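You operate a simulated robot arm through the tools that you are given. There is no shell and no other tool.

Carry out the task below with a simulated robot arm. There is one attempt and no reset: what you move stays moved.

Task
Answer the line that is calling, put it on hold and hang up.
Fine: lay the handset on the mat; that line's key once, HOLD once; handset back in its cradle.
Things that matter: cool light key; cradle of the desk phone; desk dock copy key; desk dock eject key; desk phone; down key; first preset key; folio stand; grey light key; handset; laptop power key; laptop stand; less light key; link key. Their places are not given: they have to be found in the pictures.

It is judged by the outcome, as a careful person would: the job done as asked, and still so three seconds after it is handed in. It fails if anything else is knocked over, pushed out of place, dropped, spilled or broken.

Robot
A 7-joint arm with a two-finger parallel gripper, fixed in place. Base frame: the origin is on the floor under the middle of its stand, x ahead of it, y to its left, z up; the work surface is at about z = 0.744. Readings come in m, rad, newtons and seconds.
It reaches about 1.524 m from its shoulder. Its first joint turns from -2.601 to 2.601 rad. Payload 3.5 kg.
The tool frame sits at the grasp point between the pads (the TCP): z along the fingers, y along the line on which they close. The tips reach 0.023 m beyond it. The gripper opens to 0.094 m. The fingers are 0.038 m wide and 0.01 m thick; the gripper's body (0.054 by 0.096 m) begins 0.039 m behind the TCP.
Orientation is that of the tool frame in the base frame, as a unit quaternion [x, y, z, w]. With the fingers straight down and closing along the base's y, the tool's x points along the base's -x, its y along +y and its z along -z.

Tools
- The arm moves only by the tool jog_arm. Its argument "steps" is a list of rows, each an object (a shift or turn left out is 0, a gripper value left out holds the last) with "xyz": the shift along the tool's x, y, z in units of 50 mm (1.0 is 50 mm), a list of three; "angular": the turn, a rotation vector about the tool's x, y, z in units of 4 degrees (1.0 is 4 degrees), a list of three; "jaw": the gripper command, from -1 (shut) to 1 (fully open), values between in proportion. In form: [{"xyz": [dx, dy, dz], "angular": [rx, ry, rz], "jaw": jaw}, ...]. A call has 1 to 20 rows; each row shifts and turns the commanded pose from where the row before left it, along the tool's axes as they then stand. A call with a number of a shift or a turn outside -1 to 1 is refused whole. Rows are played at 5 a second. More than 0.05 m and 0.15 rad between two rows, or a gripper value outside its range, and nothing of the call is played. A pose out of reach is approached as far as the arm can. The call stops where the force on the tool passes 40 N (or 10 N more than at its start, if that is more) or the arm is blocked; 0.2 s more then pass. The fingers move at their own pace (about 0.153 m/s each) and stop on an object; they squeeze with about 36 N. The grip force told is the motor's: it shows also when the fingers shut on nothing. Time passes only in rows, and 0.2 s behind the last, so rows that do not move let the fingers close. It gives the time, the measured TCP pose, the force on the tool (base axes), the opening and the grip force at its end, in the units of the frame above (readings bear some noise), with the torque about the TCP (base axes, N m) and any sound that the robot's microphone picked up.
- Cameras (640 x 400 px; columns grow to the right, rows downward): "scene" is fixed at [0.2178, 0.6498, 1.3789]; the picture's right is [-0.41, -0.91, 0.00], its down [-0.47, 0.21, -0.86] and it looks along [0.78, -0.35, -0.51] (base axes); focal length 331 px, centre (320, 200). "wrist" rides on the gripper at [0.086, 0.016, -0.075] in the tool frame; the picture's right is [-0.18, 0.98, 0.00], its down [-0.58, -0.11, -0.81] and it looks along [-0.79, -0.15, 0.59] (tool axes); focal length 243 px, centre (320, 200).
- camera(camera): a new picture of that camera. No time passes.
- locate(camera, pixels): for up to 12 pixels [column, row] of the newest picture of that camera ("zoom" is the newest enlarged one), the place [x, y, z] in the base frame of the surface seen there, good to about 0.002 m. No time passes.
- inspect(camera, box): a new picture of the part [left, top, right, bottom] of that camera's present view, enlarged. No time passes.
- close_job(): hands the job in; it is judged then, once.

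Leave the gripper open and the arm clear of the work at the hand-in unless told otherwise.

The tools are called after "Request:" by a JSON object that holds its "fn" and its "kwargs". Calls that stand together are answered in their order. jog_arm: Moves the arm, as the interface text tells. Its arguments: {"type":"object","properties":{"steps":{"type":"array"}},"required":["steps"]} The other tools are called the same way: camera (camera) takes a picture; locate (camera, pixels) gives the place of the surface under pixels of a picture; inspect (camera, box) takes an enlarged picture of a part of a camera's view; close_job () hands the job in.

At the start:

```text
t: 0.0
ee_pos: [1.0917, 0.1083, 1.1639]
ee_rot: [0.0, 1.0, 0.0, 0.0]
force: [0.1, -0.5, -0.2]
wrist_torque: [-0.01, -0.01, 0.01]
opening: 0.094
grip_force: 0.1
```

scene: 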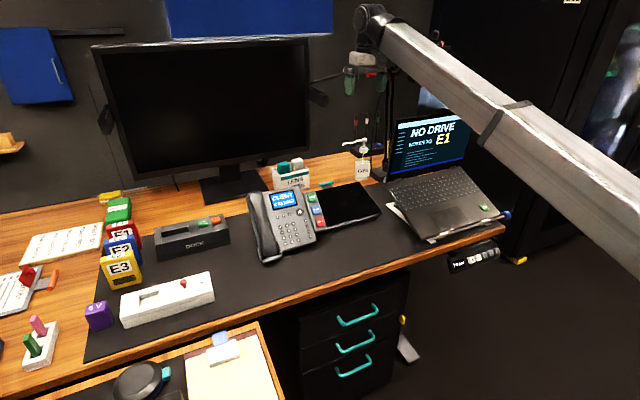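
wrist: 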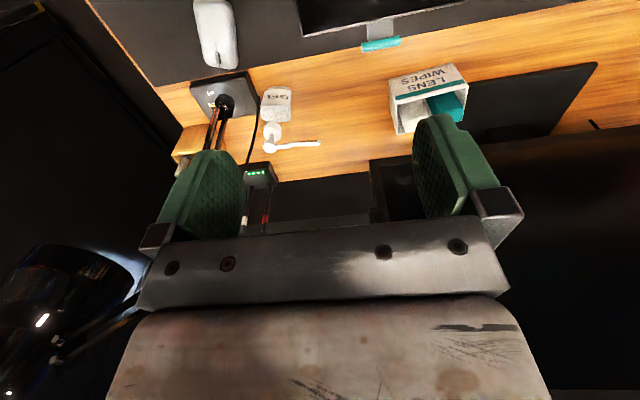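

I see the desk phone near (280,220) in the scene picture, with its handset on the left side. I will enlarge the phone to read its keys and screen.

Request:
{"fn": "inspect", "kwargs": {"camera": "scene", "box": [235, 175, 335, 275]}}

Request:
{"fn": "inspect", "kwargs": {"camera": "scene", "box": [260, 180, 330, 224]}}

```text
4.00 times, centred on (285, 225) of scene
```

zoom: 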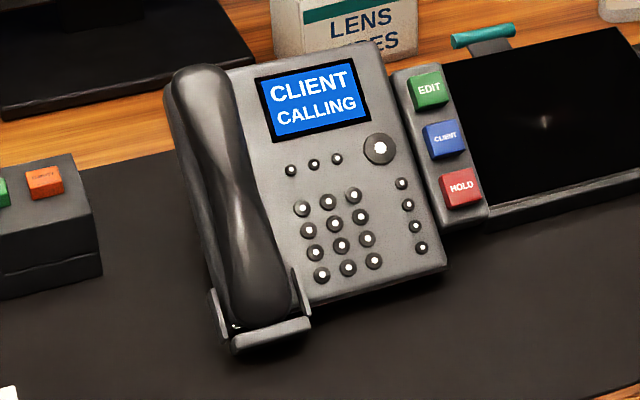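

```text
9.09 times, centred on (295, 202) of scene
```

zoom: 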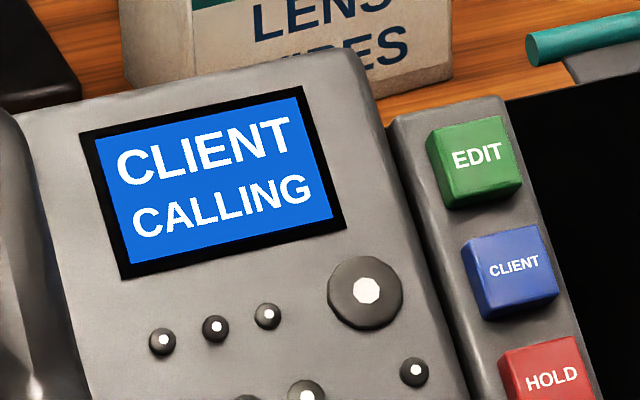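

The screen reads "CLIENT CALLING"; the side keys are EDIT (green), CLIENT (blue) and HOLD (red). I take the enlarged view again, then will read places of keys and handset in it.

Request:
{"fn": "inspect", "kwargs": {"camera": "scene", "box": [235, 175, 335, 275]}}

```text
4.00 times, centred on (285, 225) of scene
```

zoom: 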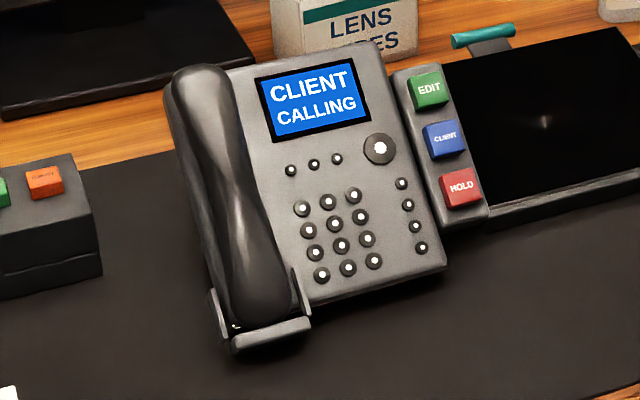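

Now locating key tops at zoom (430,88), (445,138), (462,185), the handset's spine from (203,85) to (265,295), phone body points and the mat.

Request:
{"fn": "locate", "kwargs": {"camera": "zoom", "pixels": [[430, 88], [445, 138], [462, 185], [202, 85], [215, 120], [225, 150], [236, 185], [245, 220], [255, 255], [263, 295], [268, 328], [420, 350]]}}

Request:
{"fn": "locate", "kwargs": {"camera": "zoom", "pixels": [[245, 75], [375, 45], [440, 268], [320, 300], [215, 185], [265, 185], [240, 170], [200, 220], [300, 300], [218, 310], [235, 345], [180, 160]]}}

```text
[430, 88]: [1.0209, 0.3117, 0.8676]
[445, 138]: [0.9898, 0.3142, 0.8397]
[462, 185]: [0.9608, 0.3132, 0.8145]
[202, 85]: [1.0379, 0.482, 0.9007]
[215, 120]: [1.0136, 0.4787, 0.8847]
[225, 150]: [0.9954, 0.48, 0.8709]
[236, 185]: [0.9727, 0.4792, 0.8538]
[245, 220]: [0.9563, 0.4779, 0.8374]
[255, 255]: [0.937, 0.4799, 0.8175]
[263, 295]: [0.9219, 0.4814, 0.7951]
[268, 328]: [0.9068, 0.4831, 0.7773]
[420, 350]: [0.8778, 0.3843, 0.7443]
```

```text
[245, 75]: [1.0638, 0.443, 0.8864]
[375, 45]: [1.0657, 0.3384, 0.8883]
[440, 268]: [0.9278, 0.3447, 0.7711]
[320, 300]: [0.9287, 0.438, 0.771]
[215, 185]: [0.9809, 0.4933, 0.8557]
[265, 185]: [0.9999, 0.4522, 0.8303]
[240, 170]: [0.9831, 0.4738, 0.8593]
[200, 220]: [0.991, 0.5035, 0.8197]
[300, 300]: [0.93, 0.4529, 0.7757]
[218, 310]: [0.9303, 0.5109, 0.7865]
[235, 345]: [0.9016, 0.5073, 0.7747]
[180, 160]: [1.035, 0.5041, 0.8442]
```

CLIENT is calling. The phone faces the robot and slopes at about 40°, with its handset at y≈0.48 and keys at y≈0.313. Next I check the mat for a free spot and the surrounding objects in the scene picture.

Request:
{"fn": "locate", "kwargs": {"camera": "scene", "pixels": [[350, 240], [380, 235], [300, 280], [330, 270], [240, 275], [380, 262], [300, 295], [425, 235], [315, 245], [400, 205], [210, 285], [225, 240]]}}

Request:
{"fn": "inspect", "kwargs": {"camera": "scene", "box": [240, 185, 290, 270]}}

```text
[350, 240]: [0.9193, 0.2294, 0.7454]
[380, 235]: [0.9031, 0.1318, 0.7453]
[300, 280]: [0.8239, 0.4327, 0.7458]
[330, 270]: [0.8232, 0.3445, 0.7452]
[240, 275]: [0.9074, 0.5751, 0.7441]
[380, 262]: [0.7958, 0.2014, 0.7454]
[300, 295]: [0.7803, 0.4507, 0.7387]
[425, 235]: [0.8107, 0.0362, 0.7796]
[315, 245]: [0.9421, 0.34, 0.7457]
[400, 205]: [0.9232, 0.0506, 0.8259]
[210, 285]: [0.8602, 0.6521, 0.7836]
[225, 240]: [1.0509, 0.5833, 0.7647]
```

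```text
4.71 times, centred on (265, 228) of scene
```

zoom: 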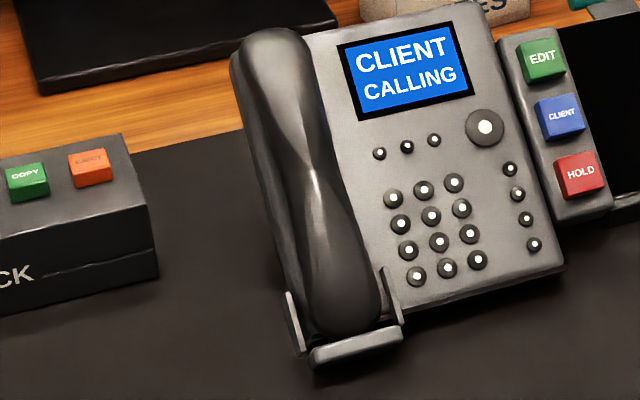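

The phone has free mat in front of and to the right of it (x 0.80–0.92, y 0.13–0.35, z 0.745). I pull the arm back toward the robot, then sideways and lower, so the wrist camera looks at the phone from close up.

Request:
{"fn": "jog_arm", "kwargs": {"steps": [{"xyz": [1, 0, 0], "jaw": 1}, {"xyz": [1, 0, 0]}, {"xyz": [1, 0, 0]}, {"xyz": [1, 0, 0]}, {"xyz": [1, 0, 0]}, {"xyz": [1, 0, 0]}, {"xyz": [0, 1, 0]}, {"xyz": [0, 1, 0]}, {"xyz": [0, 1, 0]}, {"xyz": [0, 1, 0]}, {"xyz": [0, 1, 0]}, {"xyz": [0, 1, 0]}, {"xyz": [0, 1, 0]}, {"xyz": [0, 0, 1]}, {"xyz": [0, 0, 1]}, {"xyz": [0, 0, 1]}, {"xyz": [0, 0, 0]}]}}

Request:
{"fn": "camera", "kwargs": {"camera": "wrist"}}

Request:
{"fn": "camera", "kwargs": {"camera": "scene"}}

```text
t: 0.7
ee_pos: [0.971, 0.1082, 1.164]
ee_rot: [-0.001, 1.0, -0.001, 0.006]
force: [3.5, 0.4, -6.1]
wrist_torque: [-0.02, -0.42, -0.02]
opening: 0.0938
grip_force: 0.2
stopped in row 3: the force on the tool passed its limit at 56 N (the readings are from after the stop); the commanded pose is now the measured one
```

```text
taken
```

wrist: 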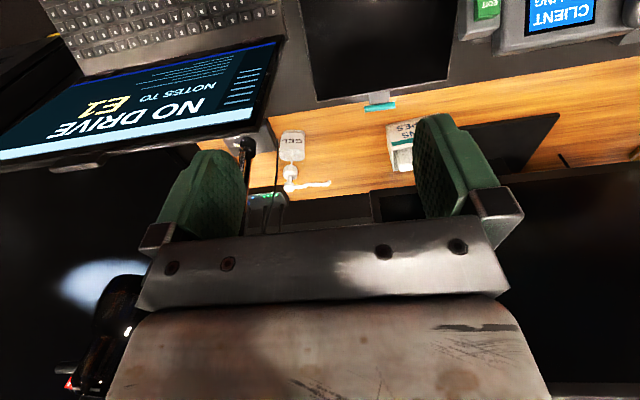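

```text
taken
```

scene: 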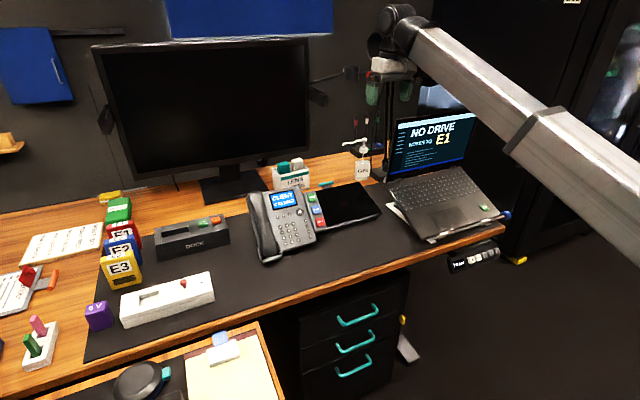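

The motion stopped at row 3 on a 56 N force reading, though it has since settled to a few newtons. I see nothing displaced in the pictures; I check where the laptop screen's top edge and the things near the gripper are to learn whether it was contact or just the jerk of a fast start.

Request:
{"fn": "locate", "kwargs": {"camera": "wrist", "pixels": [[255, 125], [230, 55], [130, 150], [200, 130], [80, 165], [270, 180], [250, 150], [110, 310], [350, 200], [240, 170], [300, 30], [400, 160]]}}

Request:
{"fn": "inspect", "kwargs": {"camera": "scene", "box": [340, 0, 500, 200]}}

```text
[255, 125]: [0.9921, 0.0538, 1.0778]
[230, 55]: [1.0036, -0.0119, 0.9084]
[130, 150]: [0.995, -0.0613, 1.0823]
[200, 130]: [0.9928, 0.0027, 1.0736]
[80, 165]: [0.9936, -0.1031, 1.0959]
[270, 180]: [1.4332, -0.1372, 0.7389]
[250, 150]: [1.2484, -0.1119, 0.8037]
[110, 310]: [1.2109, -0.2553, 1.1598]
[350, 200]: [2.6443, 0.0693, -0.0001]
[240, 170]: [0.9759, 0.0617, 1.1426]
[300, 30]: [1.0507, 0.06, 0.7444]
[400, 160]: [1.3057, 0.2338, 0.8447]
```

```text
2.00 times, centred on (420, 100) of scene
```

zoom: 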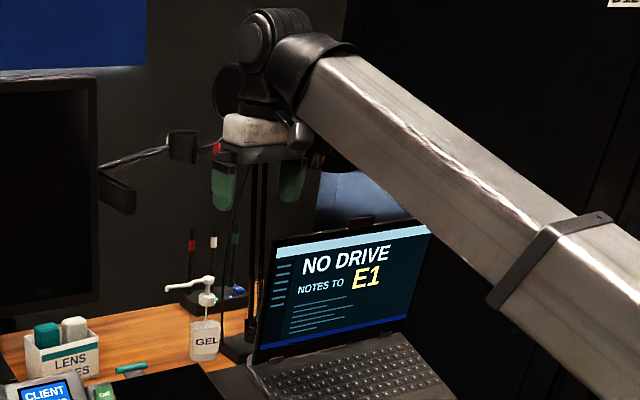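

The laptop's top edge is at z≈1.09, about 5 cm below the fingertips, so no contact with it is apparent; the reading looks like motion jerk. I wait two rows and then creep backward slowly to check the forces.

Request:
{"fn": "jog_arm", "kwargs": {"steps": [{"xyz": [0, 0, 0], "jaw": 1}, {"xyz": [0, 0, 0]}, {"xyz": [0, 0, -0.2]}, {"xyz": [0, 0, -0.4]}, {"xyz": [0, 0, -0.4]}, {"xyz": [0, 0, -0.2]}, {"xyz": [0, 0, 0]}]}}

```text
t: 1.6
ee_pos: [0.9729, 0.1074, 1.1737]
ee_rot: [0.001, 1.0, 0.0, 0.01]
force: [3.1, -0.5, -5.7]
wrist_torque: [-0.01, -0.33, 0.03]
opening: 0.0939
grip_force: 0.1
stopped in row 4: the force on the tool passed its limit at 48 N (the readings are from after the stop); the commanded pose is now the measured one
```

Another stop with force while moving only upward by 1 cm, so this may be real contact. I look closer at the gripper surroundings in both cameras.

Request:
{"fn": "inspect", "kwargs": {"camera": "wrist", "box": [140, 90, 340, 250]}}

Request:
{"fn": "inspect", "kwargs": {"camera": "scene", "box": [340, 0, 440, 100]}}

Request:
{"fn": "inspect", "kwargs": {"camera": "scene", "box": [340, 70, 440, 190]}}

```text
2.50 times, centred on (240, 170) of wrist
```

zoom: 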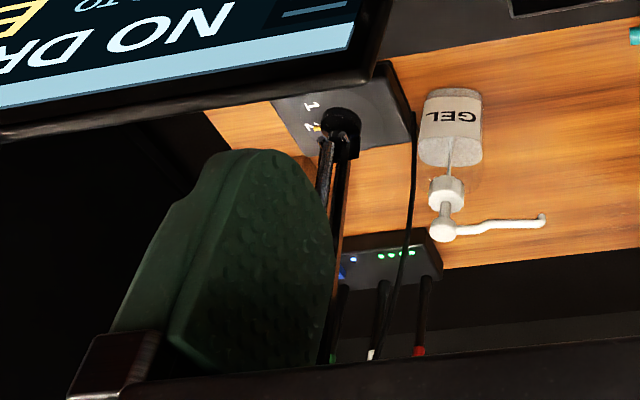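

```text
4.00 times, centred on (390, 50) of scene
```

zoom: 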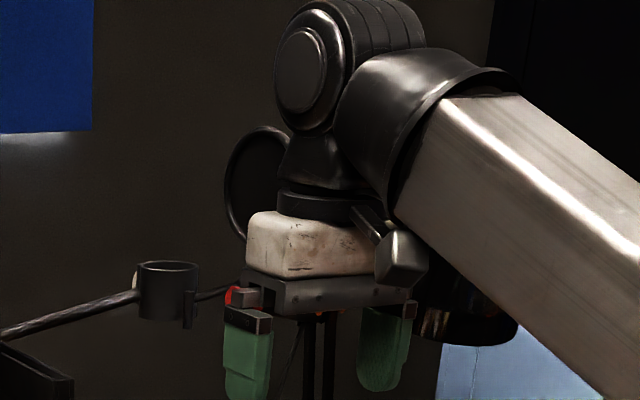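

```text
3.33 times, centred on (390, 130) of scene
```

zoom: 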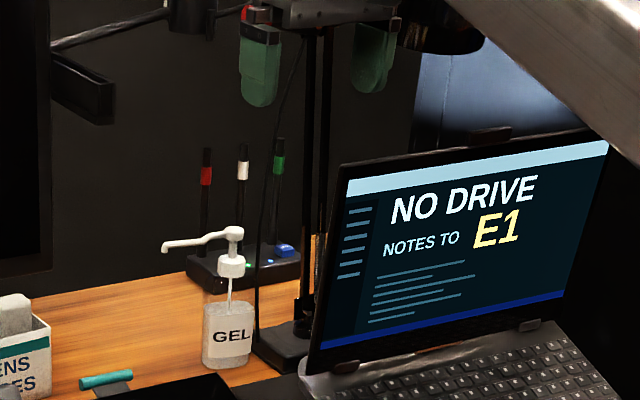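

It looks like the small wrist-camera block on the hand (scene (400,63)) sits against the robot's own forearm beam: the hand pointing straight down is folded against the forearm. I check by locating the forearm and the camera block.

Request:
{"fn": "locate", "kwargs": {"camera": "scene", "pixels": [[430, 50], [500, 105], [560, 150], [630, 210], [400, 63], [385, 20], [392, 60], [440, 70], [500, 140], [415, 78], [405, 85], [373, 88]]}}

```text
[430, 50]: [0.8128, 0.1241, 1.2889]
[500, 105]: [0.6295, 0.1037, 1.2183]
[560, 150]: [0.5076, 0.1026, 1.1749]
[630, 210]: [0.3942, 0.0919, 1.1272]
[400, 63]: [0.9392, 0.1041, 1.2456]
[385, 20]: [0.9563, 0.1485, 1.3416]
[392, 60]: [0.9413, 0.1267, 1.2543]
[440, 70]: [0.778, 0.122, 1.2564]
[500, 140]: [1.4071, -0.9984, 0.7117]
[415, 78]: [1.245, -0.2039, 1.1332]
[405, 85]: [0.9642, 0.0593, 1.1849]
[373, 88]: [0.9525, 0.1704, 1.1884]
```

Confirmed: the forearm's underside is right at the wrist-camera block, so the arm was pressing on itself; nothing else was touched. Tilting the tool forward (which I need for the phone anyway) opens that angle. I move slightly ahead while tilting.

Request:
{"fn": "jog_arm", "kwargs": {"steps": [{"xyz": [-0.1, 0, 0], "angular": [0, -0.2, 0], "jaw": 1}, {"xyz": [-0.2, 0, 0], "angular": [0, -0.4, 0]}, {"xyz": [-0.2, 0, 0], "angular": [0, -0.5, 0]}, {"xyz": [-0.2, 0, 0], "angular": [0, -0.5, 0]}, {"xyz": [-0.1, 0, 0], "angular": [0, -0.5, 0]}, {"xyz": [0, 0, 0], "angular": [0, -0.5, 0]}, {"xyz": [0, 0, 0], "angular": [0, -0.5, 0]}, {"xyz": [0, 0, 0], "angular": [0, -0.3, 0]}, {"xyz": [0, 0, 0]}]}}

```text
t: 3.6
ee_pos: [1.011, 0.1081, 1.1763]
ee_rot: [0.0, 0.992, -0.001, 0.127]
force: [0.2, 0.9, -0.1]
wrist_torque: [0.01, 0.0, 0.02]
opening: 0.0941
grip_force: 0.1
```

The forces are back to zero and the tool is tilted 14.6°. I tilt further to about 40.5° to match the phone's slope, slowly, in place.

Request:
{"fn": "jog_arm", "kwargs": {"steps": [{"angular": [0, -0.3, 0], "jaw": 1}, {"angular": [0, -0.5, 0]}, {"angular": [0, -0.6, 0]}, {"angular": [0, -0.6, 0]}, {"angular": [0, -0.6, 0]}, {"angular": [0, -0.6, 0]}, {"angular": [0, -0.6, 0]}, {"angular": [0, -0.6, 0]}, {"angular": [0, -0.6, 0]}, {"angular": [0, -0.6, 0]}, {"angular": [0, -0.5, 0]}, {"angular": [0, -0.37, 0]}, {"xyz": [0, 0, 0]}]}}

```text
t: 6.4
ee_pos: [1.0109, 0.1079, 1.1763]
ee_rot: [0.0, 0.938, -0.001, 0.347]
force: [-0.3, -1.2, 0.0]
wrist_torque: [0.0, -0.01, 0.0]
opening: 0.0939
grip_force: 0.1
```

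Tilt is now 40.6°. I move left and down to a standoff in front of the handset, about (0.86, 0.48, 1.00).

Request:
{"fn": "jog_arm", "kwargs": {"steps": [{"xyz": [0.1, 0.2, 0.0], "jaw": 1}, {"xyz": [0.25, 0.4, 0.03]}, {"xyz": [0.3, 0.5, 0.05]}, {"xyz": [0.3, 0.5, 0.05]}, {"xyz": [0.3, 0.5, 0.05]}, {"xyz": [0.3, 0.5, 0.05]}, {"xyz": [0.3, 0.5, 0.05]}, {"xyz": [0.3, 0.5, 0.05]}, {"xyz": [0.3, 0.5, 0.05]}, {"xyz": [0.3, 0.5, 0.05]}, {"xyz": [0.3, 0.5, 0.05]}, {"xyz": [0.3, 0.5, 0.05]}, {"xyz": [0.3, 0.5, 0.05]}, {"xyz": [0.3, 0.5, 0.05]}, {"xyz": [0.3, 0.5, 0.05]}, {"xyz": [0.2, 0.2, 0.05]}, {"xyz": [0.1, 0.1, 0]}, {"xyz": [0, 0, 0]}]}}

Request:
{"fn": "camera", "kwargs": {"camera": "wrist"}}

Request:
{"fn": "camera", "kwargs": {"camera": "scene"}}

```text
t: 10.2
ee_pos: [0.8602, 0.4777, 1.0003]
ee_rot: [0.0, 0.938, 0.0, 0.348]
force: [0.5, -0.2, 0.7]
wrist_torque: [0.01, -0.02, -0.01]
opening: 0.0938
grip_force: 0.1
```

```text
taken
```

wrist: 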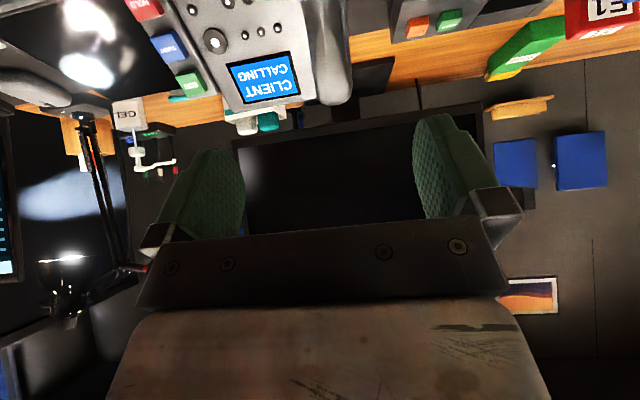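

```text
taken
```

scene: 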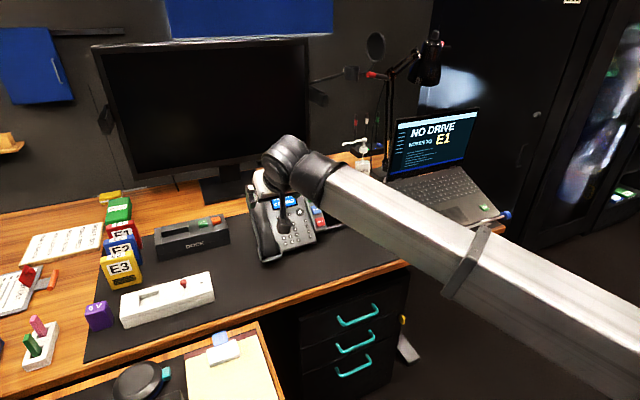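

The arm is at the standoff with everything undisturbed. To get a proper look at the handset and its cradle I back off a bit and go lower, so the wrist camera sees the phone's face.

Request:
{"fn": "jog_arm", "kwargs": {"steps": [{"xyz": [0.2, 0, 0.05], "jaw": 1}, {"xyz": [0.4, 0, 0.12]}, {"xyz": [0.4, 0, 0.12]}, {"xyz": [0.4, 0, 0.12]}, {"xyz": [0.3, 0, 0.1]}, {"xyz": [0.1, 0, 0.05]}, {"xyz": [0, 0, 0]}]}}

Request:
{"fn": "camera", "kwargs": {"camera": "wrist"}}

Request:
{"fn": "inspect", "kwargs": {"camera": "wrist", "box": [180, 0, 420, 150]}}

```text
t: 11.8
ee_pos: [0.8128, 0.4773, 0.919]
ee_rot: [-0.001, 0.938, -0.001, 0.347]
force: [-0.2, 0.1, 0.4]
wrist_torque: [0.03, 0.02, -0.05]
opening: 0.094
grip_force: 0.0
```

```text
taken
```

wrist: 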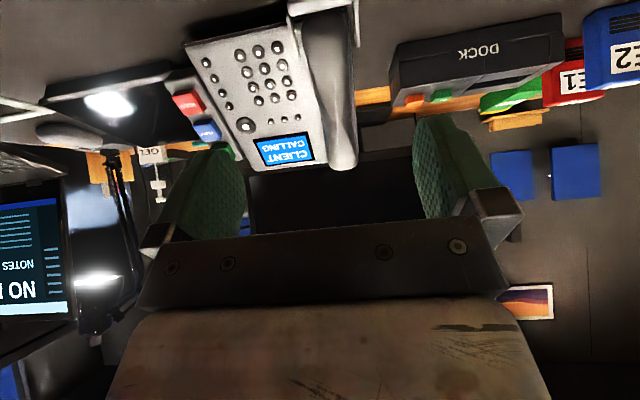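

```text
2.67 times, centred on (300, 75) of wrist
```

zoom: 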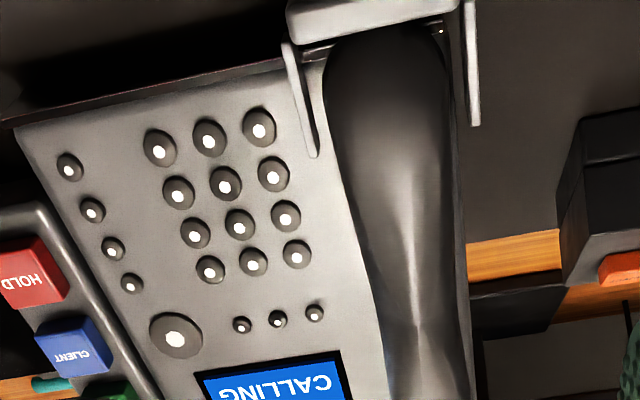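

The handset lies in a cradle with two side walls and a lower lip at its near end. I probe across the handset at zoom row 230 to get its width and profile.

Request:
{"fn": "locate", "kwargs": {"camera": "zoom", "pixels": [[335, 230], [350, 230], [360, 230], [370, 230], [385, 230], [400, 230], [420, 230], [440, 230], [452, 230], [460, 230], [466, 230], [475, 230]]}}

Request:
{"fn": "locate", "kwargs": {"camera": "zoom", "pixels": [[385, 300], [395, 300], [430, 300], [460, 300], [468, 300], [390, 60], [395, 100], [400, 150], [405, 200], [412, 260], [418, 330], [425, 380]]}}

Request:
{"fn": "locate", "kwargs": {"camera": "zoom", "pixels": [[290, 60], [310, 150], [472, 60], [475, 115], [380, 15], [300, 30], [440, 12], [325, 100], [335, 60], [450, 60], [455, 120], [330, 140]]}}

```text
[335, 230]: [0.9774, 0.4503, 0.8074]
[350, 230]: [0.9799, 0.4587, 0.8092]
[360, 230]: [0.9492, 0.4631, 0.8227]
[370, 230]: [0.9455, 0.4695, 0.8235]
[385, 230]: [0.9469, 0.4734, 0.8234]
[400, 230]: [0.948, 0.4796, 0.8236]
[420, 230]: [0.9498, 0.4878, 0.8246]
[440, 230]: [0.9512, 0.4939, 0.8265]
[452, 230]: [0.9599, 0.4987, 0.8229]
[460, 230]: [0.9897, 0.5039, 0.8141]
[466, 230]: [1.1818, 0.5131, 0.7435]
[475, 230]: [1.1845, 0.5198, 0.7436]
```

```text
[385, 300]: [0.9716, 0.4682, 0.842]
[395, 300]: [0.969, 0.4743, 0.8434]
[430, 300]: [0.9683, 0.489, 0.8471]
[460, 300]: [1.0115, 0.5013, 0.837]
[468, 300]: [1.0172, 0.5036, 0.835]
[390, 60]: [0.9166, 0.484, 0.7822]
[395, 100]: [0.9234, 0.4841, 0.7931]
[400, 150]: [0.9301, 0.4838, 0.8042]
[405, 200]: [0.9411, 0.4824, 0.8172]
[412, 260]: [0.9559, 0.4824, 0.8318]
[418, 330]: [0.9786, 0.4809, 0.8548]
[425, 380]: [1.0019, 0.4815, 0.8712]
```

```text
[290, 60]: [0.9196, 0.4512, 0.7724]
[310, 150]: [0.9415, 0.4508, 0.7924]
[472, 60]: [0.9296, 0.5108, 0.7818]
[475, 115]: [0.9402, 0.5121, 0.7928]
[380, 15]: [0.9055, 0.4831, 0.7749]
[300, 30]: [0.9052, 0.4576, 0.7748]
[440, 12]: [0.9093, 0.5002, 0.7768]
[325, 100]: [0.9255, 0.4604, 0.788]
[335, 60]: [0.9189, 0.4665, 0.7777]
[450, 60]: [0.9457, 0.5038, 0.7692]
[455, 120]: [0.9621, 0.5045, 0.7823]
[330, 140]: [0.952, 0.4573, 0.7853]
```

Handset measures: ~40 mm wide, centred at y≈0.481, ~31 mm above the phone's plate, from s≈0 to s≈0.185 up the slope; cradle walls only at the lowest 35 mm. I move in front of the handset's middle, at about 9 cm standoff, and pre-set the jaw to about 66 mm. I also check the dial buttons' position.

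Request:
{"fn": "locate", "kwargs": {"camera": "zoom", "pixels": [[262, 130], [273, 178], [285, 222], [297, 255], [315, 313]]}}

Request:
{"fn": "jog_arm", "kwargs": {"steps": [{"xyz": [-0.1, 0.02, 0.1], "jaw": 0.4}, {"xyz": [-0.3, 0.02, 0.25]}, {"xyz": [-0.4, 0.02, 0.35]}, {"xyz": [-0.4, 0.02, 0.35]}, {"xyz": [-0.3, 0, 0.2]}, {"xyz": [-0.14, 0, 0.11]}, {"xyz": [0, 0, 0]}, {"xyz": [0, 0, 0]}]}}

Request:
{"fn": "camera", "kwargs": {"camera": "wrist"}}

Request:
{"fn": "inspect", "kwargs": {"camera": "scene", "box": [220, 150, 340, 270]}}

```text
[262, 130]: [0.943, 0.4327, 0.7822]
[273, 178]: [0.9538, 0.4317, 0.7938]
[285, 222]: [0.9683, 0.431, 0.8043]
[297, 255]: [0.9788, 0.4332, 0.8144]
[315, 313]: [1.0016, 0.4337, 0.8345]
```

```text
t: 13.6
ee_pos: [0.9199, 0.482, 0.9229]
ee_rot: [0.0, 0.938, -0.001, 0.346]
force: [-0.3, 0.2, 0.8]
wrist_torque: [0.02, -0.02, 0.0]
opening: 0.0659
grip_force: 0.0
```

```text
taken
```

wrist: 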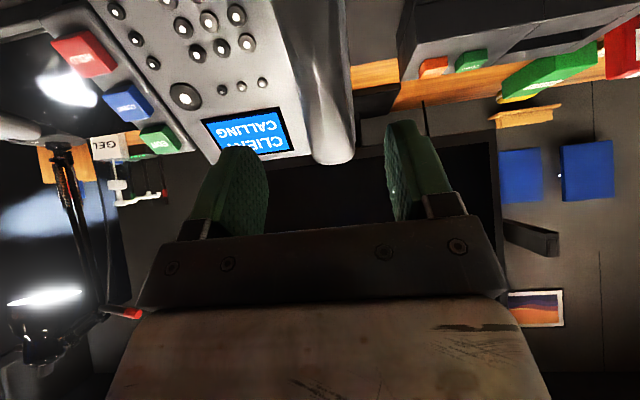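

```text
3.33 times, centred on (280, 210) of scene
```

zoom: 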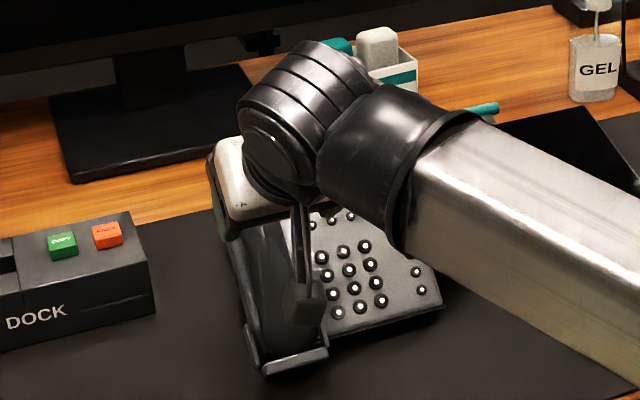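

Dial buttons end at y≈0.438, just outside the right finger's path, and the tips will stay ~6 mm off the plate. I advance 92 mm along the tool axis so the fingers straddle the handset's middle.

Request:
{"fn": "jog_arm", "kwargs": {"steps": [{"xyz": [0, 0, 0.2], "jaw": 0.4}, {"xyz": [0, 0, 0.4]}, {"xyz": [0, 0, 0.4]}, {"xyz": [0, 0, 0.3]}, {"xyz": [0, 0, 0.2]}, {"xyz": [0, 0, 0.15]}, {"xyz": [0, 0, 0.1]}, {"xyz": [0, 0, 0.07]}, {"xyz": [0, 0, 0]}, {"xyz": [0, 0, 0]}]}}

Request:
{"fn": "camera", "kwargs": {"camera": "wrist"}}

Request:
{"fn": "inspect", "kwargs": {"camera": "scene", "box": [220, 150, 340, 270]}}

```text
t: 15.8
ee_pos: [0.9789, 0.4815, 0.8527]
ee_rot: [-0.001, 0.938, -0.001, 0.347]
force: [-0.2, 0.1, 0.3]
wrist_torque: [0.01, 0.0, 0.01]
opening: 0.0658
grip_force: 0.0
```

```text
taken
```

wrist: 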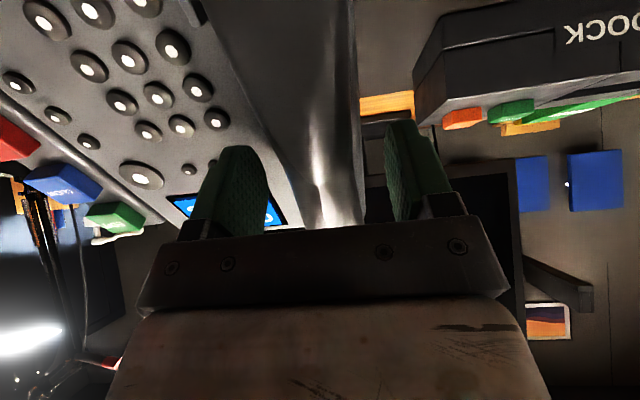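

```text
3.33 times, centred on (280, 210) of scene
```

zoom: 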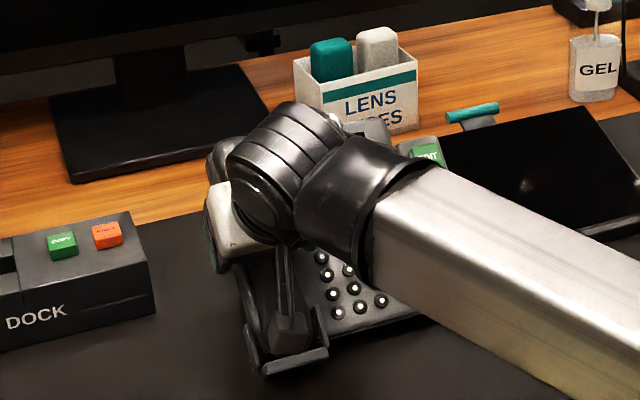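

The fingers are at the planned grasp point (0.979, 0.4815, 0.853) on both sides of the handset, with no contact force. I close the jaw.

Request:
{"fn": "jog_arm", "kwargs": {"steps": [{"jaw": 0.1}, {"jaw": -0.1}, {"jaw": -1}, {"jaw": -1}, {"jaw": -1}, {"jaw": -1}]}}

Request:
{"fn": "camera", "kwargs": {"camera": "wrist"}}

```text
t: 17.2
ee_pos: [0.9787, 0.4819, 0.8528]
ee_rot: [-0.001, 0.938, 0.0, 0.346]
force: [-0.5, -0.2, 1.0]
wrist_torque: [0.02, -0.04, -0.03]
opening: 0.0337
grip_force: 36.1
```

```text
taken
```

wrist: 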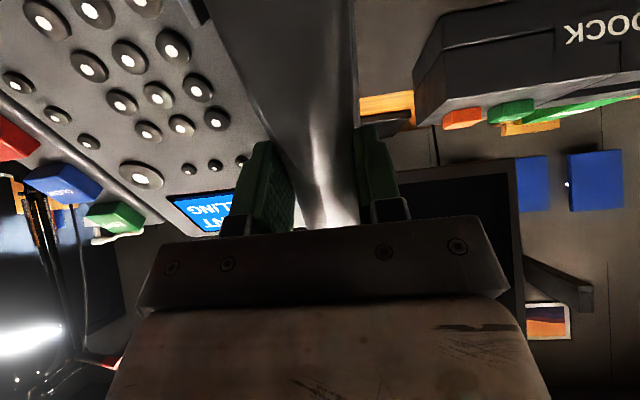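

Grip holds at 33.7 mm with 36 N. I lift the handset straight off the plate along the tool's axis by 10 cm.

Request:
{"fn": "jog_arm", "kwargs": {"steps": [{"xyz": [0, 0, -0.1], "jaw": -1}, {"xyz": [0, 0, -0.15]}, {"xyz": [0, 0, -0.25]}, {"xyz": [0, 0, -0.3]}, {"xyz": [0, 0, -0.3]}, {"xyz": [0, 0, -0.3]}, {"xyz": [0, 0, -0.3]}, {"xyz": [0, 0, -0.2]}, {"xyz": [0, 0, -0.1]}, {"xyz": [0, 0, 0]}]}}

Request:
{"fn": "camera", "kwargs": {"camera": "wrist"}}

Request:
{"fn": "camera", "kwargs": {"camera": "scene"}}

```text
t: 19.4
ee_pos: [0.9136, 0.4805, 0.9282]
ee_rot: [0.001, 0.938, -0.002, 0.346]
force: [0.4, -0.3, -1.7]
wrist_torque: [0.01, 0.03, 0.02]
opening: 0.0338
grip_force: 36.0
```

```text
taken
```

wrist: 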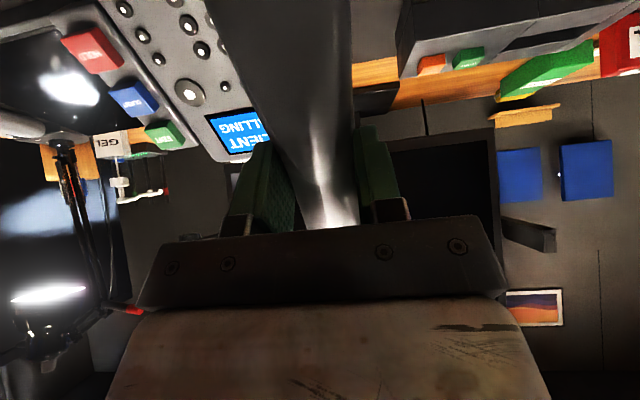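

```text
taken
```

scene: 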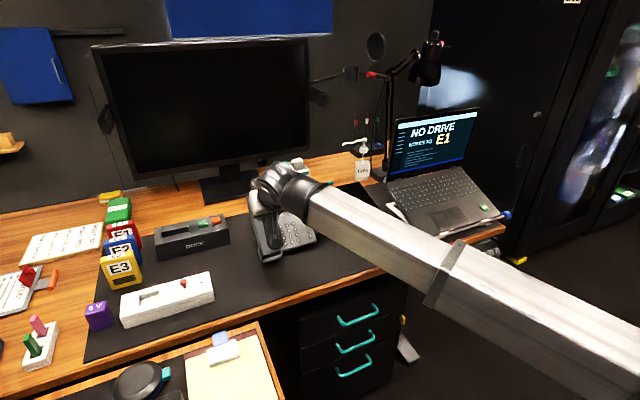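

The handset is clear of the cradle (about 1.7 N weight). I carry it right and back, to about (0.85, 0.30, 0.95), away from the phone.

Request:
{"fn": "jog_arm", "kwargs": {"steps": [{"xyz": [0.02, -0.1, -0.1], "jaw": -1}, {"xyz": [0.05, -0.25, -0.15]}, {"xyz": [0.07, -0.35, -0.15]}, {"xyz": [0.07, -0.4, -0.15]}, {"xyz": [0.07, -0.4, -0.15]}, {"xyz": [0.07, -0.4, -0.1]}, {"xyz": [0.07, -0.4, -0.1]}, {"xyz": [0.07, -0.4, -0.1]}, {"xyz": [0.07, -0.4, -0.06]}, {"xyz": [0.07, -0.3, -0.05]}, {"xyz": [0.05, -0.15, -0.05]}, {"xyz": [0, -0.05, 0]}, {"xyz": [0, 0, 0]}]}}

Request:
{"fn": "camera", "kwargs": {"camera": "scene"}}

```text
t: 22.2
ee_pos: [0.85, 0.3017, 0.9509]
ee_rot: [0.0, 0.938, -0.001, 0.346]
force: [0.0, 0.1, -1.7]
wrist_torque: [0.0, 0.06, 0.0]
opening: 0.0336
grip_force: 35.8
```

```text
taken
```

scene: 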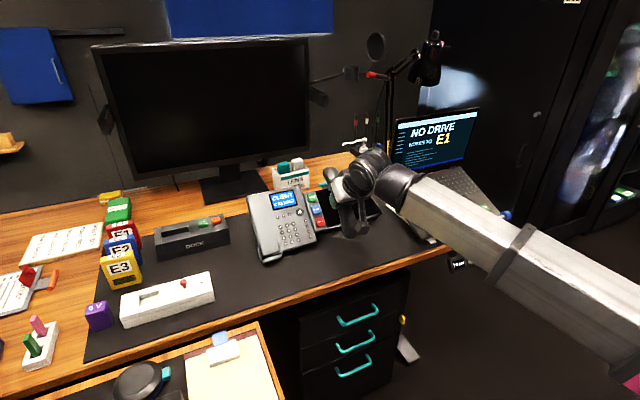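

The cradle is now empty and in view. I take an enlarged look at the phone to see the cradle shape and the screen.

Request:
{"fn": "inspect", "kwargs": {"camera": "scene", "box": [235, 180, 335, 270]}}

Request:
{"fn": "inspect", "kwargs": {"camera": "scene", "box": [310, 150, 440, 250]}}

```text
4.44 times, centred on (285, 225) of scene
```

zoom: 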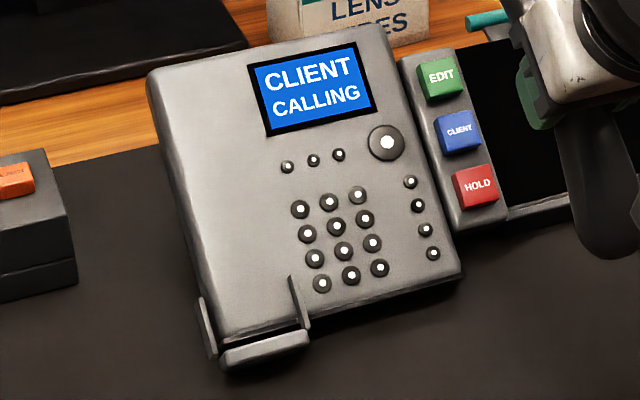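

```text
4.00 times, centred on (375, 200) of scene
```

zoom: 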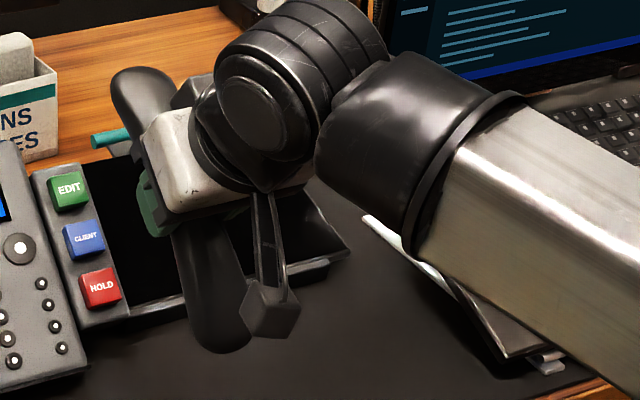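

The cradle is a flat sloped plate with two small side walls and a bottom lip. Now I check the tablet's (folio's) front edge and laptop stand's nearest corner for clearance of my lay-down place.

Request:
{"fn": "locate", "kwargs": {"camera": "zoom", "pixels": [[155, 305], [155, 325], [105, 320], [330, 260], [100, 290], [365, 220], [440, 290], [540, 365], [500, 350], [120, 360], [400, 330], [300, 370]]}}

```text
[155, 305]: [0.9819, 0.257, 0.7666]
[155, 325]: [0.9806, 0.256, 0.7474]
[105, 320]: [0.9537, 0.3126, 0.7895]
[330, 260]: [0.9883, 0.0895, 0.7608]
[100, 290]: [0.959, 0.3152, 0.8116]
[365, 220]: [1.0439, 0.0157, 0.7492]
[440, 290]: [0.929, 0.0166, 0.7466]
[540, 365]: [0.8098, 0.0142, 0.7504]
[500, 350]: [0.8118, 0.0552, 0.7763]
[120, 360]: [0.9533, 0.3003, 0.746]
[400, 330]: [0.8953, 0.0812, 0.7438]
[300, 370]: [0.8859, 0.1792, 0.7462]
```

There is ample free mat: tablet front at x≈0.98, laptop stand at y<0.06, mat's front edge at x≈0.79. I will lay the handset sideways, centred near (0.875, 0.205). First I turn the tool by 90° about its axis, half now.

Request:
{"fn": "jog_arm", "kwargs": {"steps": [{"angular": [0, 0, 0.2], "jaw": -1}, {"angular": [0, 0, 0.5]}, {"angular": [0, 0, 0.8]}, {"angular": [0, 0, 0.8]}, {"angular": [0, 0, 0.8]}, {"angular": [0, 0, 0.8]}, {"angular": [0, 0, 0.8]}, {"angular": [0, 0, 0.8]}, {"angular": [0, 0, 0.8]}, {"angular": [0, 0, 0.8]}, {"angular": [0, 0, 0.8]}, {"angular": [0, 0, 0.8]}, {"angular": [0, 0, 0.8]}, {"angular": [0, 0, 0.8]}, {"angular": [0, 0, 0.5]}, {"angular": [0, 0, 0.25]}, {"xyz": [0, 0, 0]}]}}

Request:
{"fn": "camera", "kwargs": {"camera": "scene"}}

```text
t: 25.8
ee_pos: [0.8489, 0.3025, 0.9521]
ee_rot: [0.353, 0.869, 0.13, 0.321]
force: [0.9, -0.8, -1.4]
wrist_torque: [-0.01, -0.01, 0.0]
opening: 0.0335
grip_force: 35.8
```

```text
taken
```

scene: 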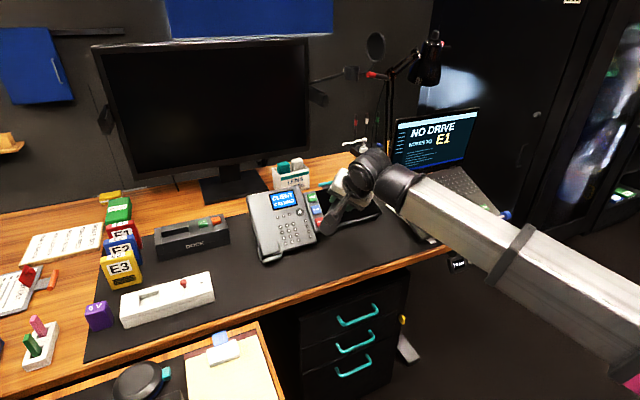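

The turn goes well (about 44° so far, grip stable). I do the remaining 45.8°.

Request:
{"fn": "jog_arm", "kwargs": {"steps": [{"angular": [0, 0, 0.3], "jaw": -1}, {"angular": [0, 0, 0.6]}, {"angular": [0, 0, 0.8]}, {"angular": [0, 0, 0.8]}, {"angular": [0, 0, 0.8]}, {"angular": [0, 0, 0.8]}, {"angular": [0, 0, 0.8]}, {"angular": [0, 0, 0.8]}, {"angular": [0, 0, 0.8]}, {"angular": [0, 0, 0.8]}, {"angular": [0, 0, 0.8]}, {"angular": [0, 0, 0.8]}, {"angular": [0, 0, 0.8]}, {"angular": [0, 0, 0.8]}, {"angular": [0, 0, 0.6]}, {"angular": [0, 0, 0.35]}, {"xyz": [0, 0, 0]}]}}

Request:
{"fn": "camera", "kwargs": {"camera": "scene"}}

```text
t: 29.4
ee_pos: [0.8489, 0.3021, 0.9503]
ee_rot: [0.663, 0.664, 0.244, 0.245]
force: [-0.2, -0.4, -1.6]
wrist_torque: [-0.01, -0.01, 0.02]
opening: 0.0335
grip_force: 35.5
```

```text
taken
```

scene: 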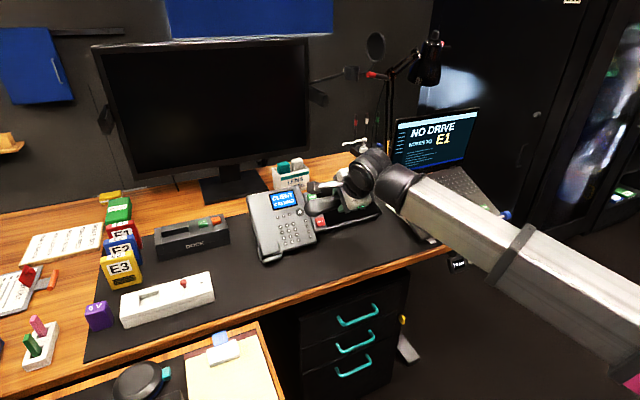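

The tool is turned; the handset now lies along y. I move it over the lay-down place at (0.875, 0.205, 0.87), still tilted.

Request:
{"fn": "jog_arm", "kwargs": {"steps": [{"xyz": [-0.1, -0.03, 0.08], "jaw": -1}, {"xyz": [-0.2, -0.07, 0.16]}, {"xyz": [-0.3, -0.1, 0.24]}, {"xyz": [-0.3, -0.1, 0.24]}, {"xyz": [-0.3, -0.1, 0.24]}, {"xyz": [-0.3, -0.1, 0.24]}, {"xyz": [-0.24, -0.08, 0.19]}, {"xyz": [-0.15, -0.05, 0.12]}, {"xyz": [-0.05, -0.01, 0.04]}, {"xyz": [0, 0, 0]}]}}

```text
t: 31.6
ee_pos: [0.8755, 0.2057, 0.8717]
ee_rot: [0.664, 0.663, 0.244, 0.245]
force: [0.5, 0.8, -1.9]
wrist_torque: [0.02, 0.0, -0.03]
opening: 0.0333
grip_force: 36.3
```

At (0.8755, 0.2057, 0.872) with grip steady. Now I untilt by 40.6° about the tool's x so the fingers point straight down and the handset is level.

Request:
{"fn": "jog_arm", "kwargs": {"steps": [{"angular": [0.2, 0, 0], "jaw": -1}, {"angular": [0.4, 0, 0]}, {"angular": [0.6, 0, 0]}, {"angular": [0.7, 0, 0]}, {"angular": [0.7, 0, 0]}, {"angular": [0.7, 0, 0]}, {"angular": [0.7, 0, 0]}, {"angular": [0.7, 0, 0]}, {"angular": [0.7, 0, 0]}, {"angular": [0.7, 0, 0]}, {"angular": [0.7, 0, 0]}, {"angular": [0.7, 0, 0]}, {"angular": [0.7, 0, 0]}, {"angular": [0.7, 0, 0]}, {"angular": [0.6, 0, 0]}, {"angular": [0.4, 0, 0]}, {"angular": [0.2, 0, 0]}, {"angular": [0.05, 0, 0]}, {"xyz": [0, 0, 0]}]}}

Request:
{"fn": "camera", "kwargs": {"camera": "scene"}}

Request:
{"fn": "camera", "kwargs": {"camera": "wrist"}}

```text
t: 35.6
ee_pos: [0.8742, 0.2056, 0.8715]
ee_rot: [0.707, 0.707, -0.001, 0.0]
force: [0.6, 0.9, -2.3]
wrist_torque: [-0.03, 0.02, -0.01]
opening: 0.0335
grip_force: 36.3
```

```text
taken
```

scene: 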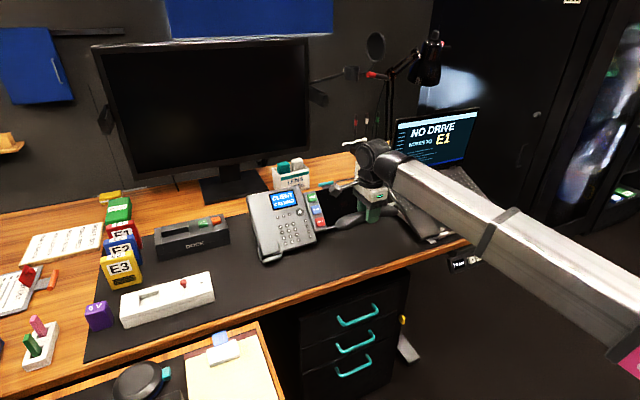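

```text
taken
```

wrist: 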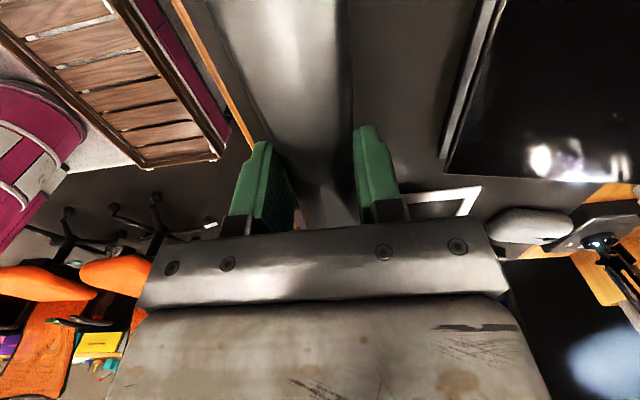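

The hand is level and straight down, the handset level above the mat. Expected touchdown is TCP z≈0.7745. I lower to about 0.786 first.

Request:
{"fn": "jog_arm", "kwargs": {"steps": [{"xyz": [0, 0, 0.15], "jaw": -1}, {"xyz": [0, 0, 0.3]}, {"xyz": [0, 0, 0.3]}, {"xyz": [0, 0, 0.3]}, {"xyz": [0, 0, 0.25]}, {"xyz": [0, 0, 0.2]}, {"xyz": [0, 0, 0.12]}, {"xyz": [0, 0, 0.06]}, {"xyz": [0, 0, 0.03]}, {"xyz": [0, 0, 0]}, {"xyz": [0, 0, 0]}]}}

Request:
{"fn": "camera", "kwargs": {"camera": "wrist"}}

Request:
{"fn": "inspect", "kwargs": {"camera": "scene", "box": [310, 140, 450, 260]}}

```text
t: 38.0
ee_pos: [0.876, 0.204, 0.7842]
ee_rot: [0.707, 0.707, -0.002, 0.0]
force: [-0.7, 0.2, -1.9]
wrist_torque: [0.0, -0.03, -0.01]
opening: 0.0335
grip_force: 35.9
```

```text
taken
```

wrist: 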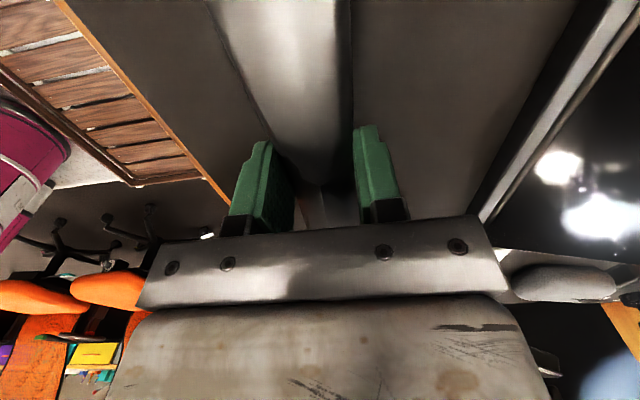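

```text
3.33 times, centred on (380, 200) of scene
```

zoom: 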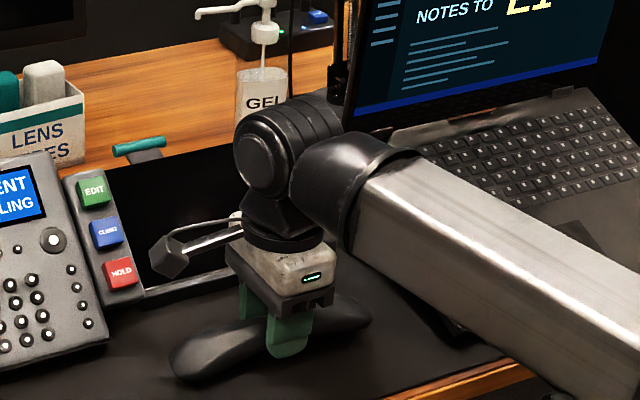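

Handset hovers about 1 cm above the mat. I lower in small steps, watching the force.

Request:
{"fn": "jog_arm", "kwargs": {"steps": [{"xyz": [0, 0, 0.04], "jaw": -1}, {"xyz": [0, 0, 0.04]}, {"xyz": [0, 0, 0.04]}, {"xyz": [0, 0, 0.03]}, {"xyz": [0, 0, 0]}]}}

```text
t: 39.2
ee_pos: [0.8759, 0.2041, 0.779]
ee_rot: [0.707, 0.707, 0.0, 0.0]
force: [1.0, -2.7, 7.6]
wrist_torque: [0.81, -0.06, -0.09]
opening: 0.0336
grip_force: 36.2
```

The mat is touched on the +y (mouthpiece) end first: force +7.6 N, torque 0.81 about x, i.e. contact 85 mm to that side. I level the handset by turning 2° about the tool's y so the other end comes down too.

Request:
{"fn": "jog_arm", "kwargs": {"steps": [{"xyz": [0, 0, -0.02], "angular": [0, 0.15, 0], "jaw": -1}, {"angular": [0, 0.2, 0]}, {"angular": [0, 0.15, 0]}, {"xyz": [0, 0, 0]}]}}

```text
t: 40.2
ee_pos: [0.8748, 0.2045, 0.7789]
ee_rot: [0.707, 0.707, 0.011, -0.012]
force: [-0.7, 0.5, -1.4]
wrist_torque: [0.05, -0.01, 0.0]
opening: 0.0336
grip_force: 35.4
```

No contact now. I lower again by 1 mm steps.

Request:
{"fn": "jog_arm", "kwargs": {"steps": [{"xyz": [0, 0, 0.02], "jaw": -1}, {"xyz": [0, 0, 0.02]}, {"xyz": [0, 0, 0.02]}, {"xyz": [0, 0, 0]}]}}

```text
t: 41.2
ee_pos: [0.876, 0.205, 0.776]
ee_rot: [0.707, 0.707, 0.011, -0.012]
force: [-0.7, 3.0, 15.5]
wrist_torque: [-0.92, -0.04, -0.06]
opening: 0.0339
grip_force: 36.1
```

Both ends now bear on the mat (about 3 N and 14 N). I back off a hair, trim the tilt by half a degree, and then open the jaw to release.

Request:
{"fn": "jog_arm", "kwargs": {"steps": [{"xyz": [0, 0, -0.02], "angular": [0, -0.12, 0], "jaw": -1}, {"xyz": [0, 0, 0]}]}}

```text
t: 41.8
ee_pos: [0.8748, 0.2053, 0.7759]
ee_rot: [0.707, 0.707, 0.009, -0.009]
force: [0.7, 4.3, 9.0]
wrist_torque: [1.21, -0.05, -0.06]
opening: 0.0336
grip_force: 36.2
```

The handset is level within about a third of a degree and resting on the mat. I open the jaw to release it.

Request:
{"fn": "jog_arm", "kwargs": {"steps": [{"angular": [0, 0.06, 0], "jaw": -0.2}, {"jaw": 0.0}, {"jaw": 0.2}, {"jaw": 0.4}, {"jaw": 0.4}, {"jaw": 0.4}]}}

Request:
{"fn": "camera", "kwargs": {"camera": "wrist"}}

Request:
{"fn": "inspect", "kwargs": {"camera": "scene", "box": [310, 140, 450, 260]}}

```text
t: 43.2
ee_pos: [0.8755, 0.206, 0.7778]
ee_rot: [0.707, 0.707, 0.011, -0.01]
force: [0.2, 0.2, 0.7]
wrist_torque: [-0.01, 0.02, -0.03]
opening: 0.0659
grip_force: 0.1
```

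```text
taken
```

wrist: 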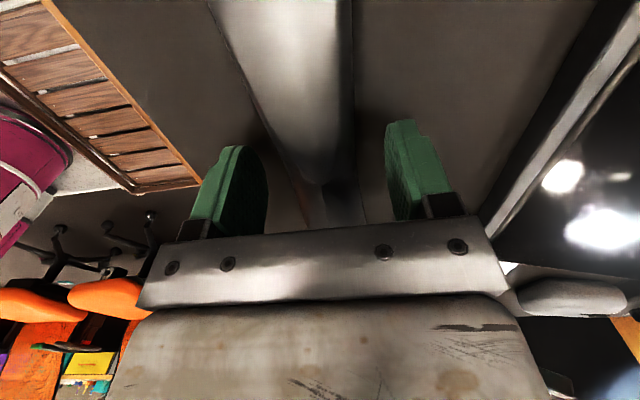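

```text
3.33 times, centred on (380, 200) of scene
```

zoom: 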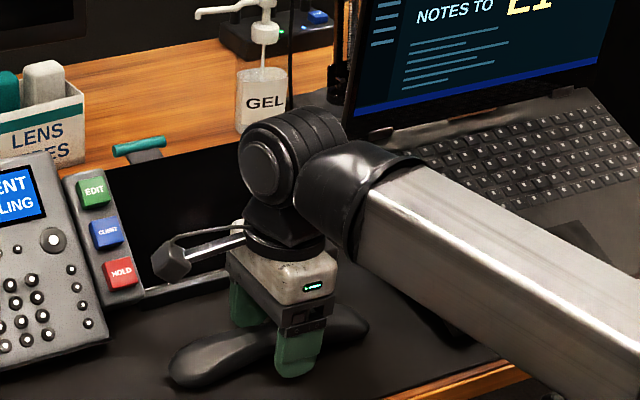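

The handset lies on the mat, released (grip 0, opening 66 mm). I lift the hand straight up about 11 cm, leaving the handset there.

Request:
{"fn": "jog_arm", "kwargs": {"steps": [{"xyz": [0, 0, -0.1], "jaw": 0.4}, {"xyz": [0, 0, -0.2]}, {"xyz": [0, 0, -0.3]}, {"xyz": [0, 0, -0.4]}, {"xyz": [0, 0, -0.4]}, {"xyz": [0, 0, -0.4]}, {"xyz": [0, 0, -0.3]}, {"xyz": [0, 0, -0.1]}, {"xyz": [0, 0, 0]}]}}

Request:
{"fn": "camera", "kwargs": {"camera": "scene"}}

Request:
{"fn": "camera", "kwargs": {"camera": "wrist"}}

Request:
{"fn": "inspect", "kwargs": {"camera": "scene", "box": [310, 170, 430, 260]}}

```text
t: 45.2
ee_pos: [0.8763, 0.2019, 0.8861]
ee_rot: [0.707, 0.707, 0.01, -0.011]
force: [0.5, 0.1, -0.1]
wrist_torque: [-0.01, -0.02, 0.02]
opening: 0.0657
grip_force: 0.0
```

```text
taken
```

scene: 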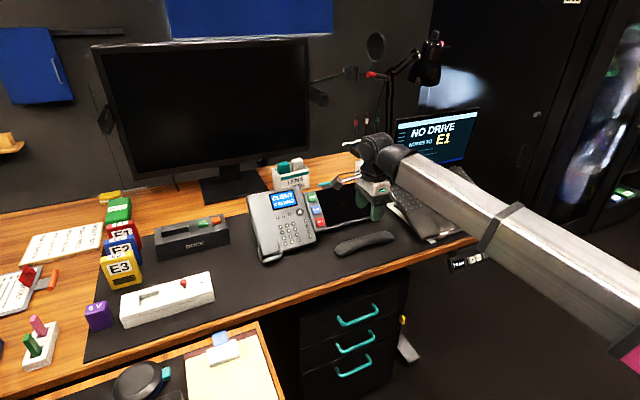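

```text
taken
```

wrist: 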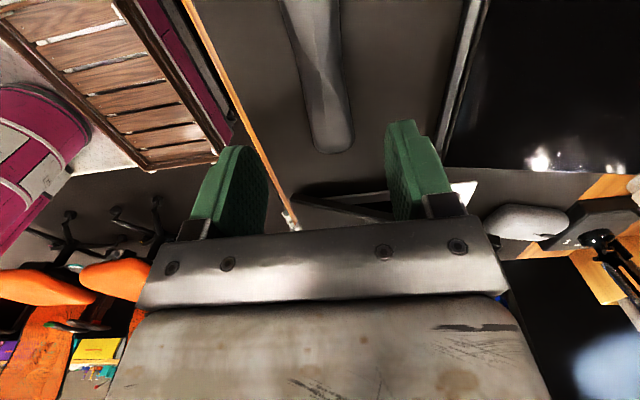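

```text
4.44 times, centred on (370, 215) of scene
```

zoom: 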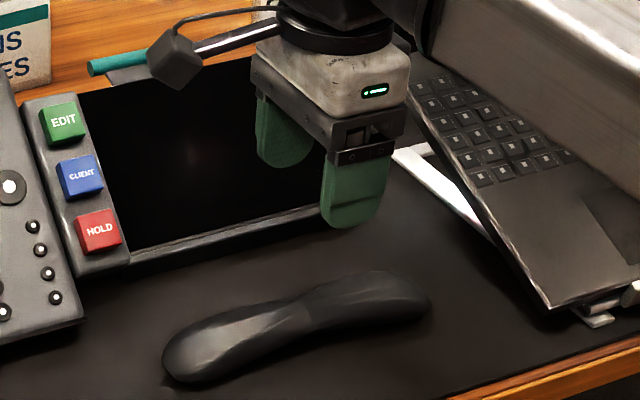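

The handset rests on the mat. I re-measure the keys' top faces in this view: CLIENT centre (80,175), HOLD centre (98,231), with edges, and the panel beside them.

Request:
{"fn": "locate", "kwargs": {"camera": "zoom", "pixels": [[62, 122], [80, 174], [98, 230], [62, 165], [95, 162], [66, 190], [99, 183], [80, 218], [113, 212], [84, 248], [118, 240], [88, 202]]}}

Request:
{"fn": "locate", "kwargs": {"camera": "zoom", "pixels": [[40, 150], [60, 210], [110, 258], [105, 150], [170, 350], [300, 315], [420, 300], [230, 335], [365, 305], [55, 285], [130, 240], [45, 110]]}}

```text
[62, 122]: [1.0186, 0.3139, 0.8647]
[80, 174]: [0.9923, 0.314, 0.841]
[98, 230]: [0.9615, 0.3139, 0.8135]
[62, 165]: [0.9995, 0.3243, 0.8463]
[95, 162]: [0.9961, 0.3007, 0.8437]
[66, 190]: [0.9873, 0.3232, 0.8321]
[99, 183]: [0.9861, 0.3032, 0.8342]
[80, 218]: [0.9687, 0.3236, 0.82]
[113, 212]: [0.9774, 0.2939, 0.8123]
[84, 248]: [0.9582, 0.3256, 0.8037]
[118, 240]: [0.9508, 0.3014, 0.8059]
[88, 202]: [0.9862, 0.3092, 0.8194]
```

```text
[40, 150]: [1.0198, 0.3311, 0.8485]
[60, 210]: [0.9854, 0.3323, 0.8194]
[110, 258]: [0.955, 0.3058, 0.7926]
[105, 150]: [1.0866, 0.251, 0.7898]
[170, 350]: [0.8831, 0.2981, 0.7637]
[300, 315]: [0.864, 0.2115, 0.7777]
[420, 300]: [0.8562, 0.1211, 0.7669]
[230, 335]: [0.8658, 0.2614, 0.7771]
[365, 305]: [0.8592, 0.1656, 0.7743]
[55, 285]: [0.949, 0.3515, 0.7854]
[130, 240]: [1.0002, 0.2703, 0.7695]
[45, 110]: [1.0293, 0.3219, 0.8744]
```

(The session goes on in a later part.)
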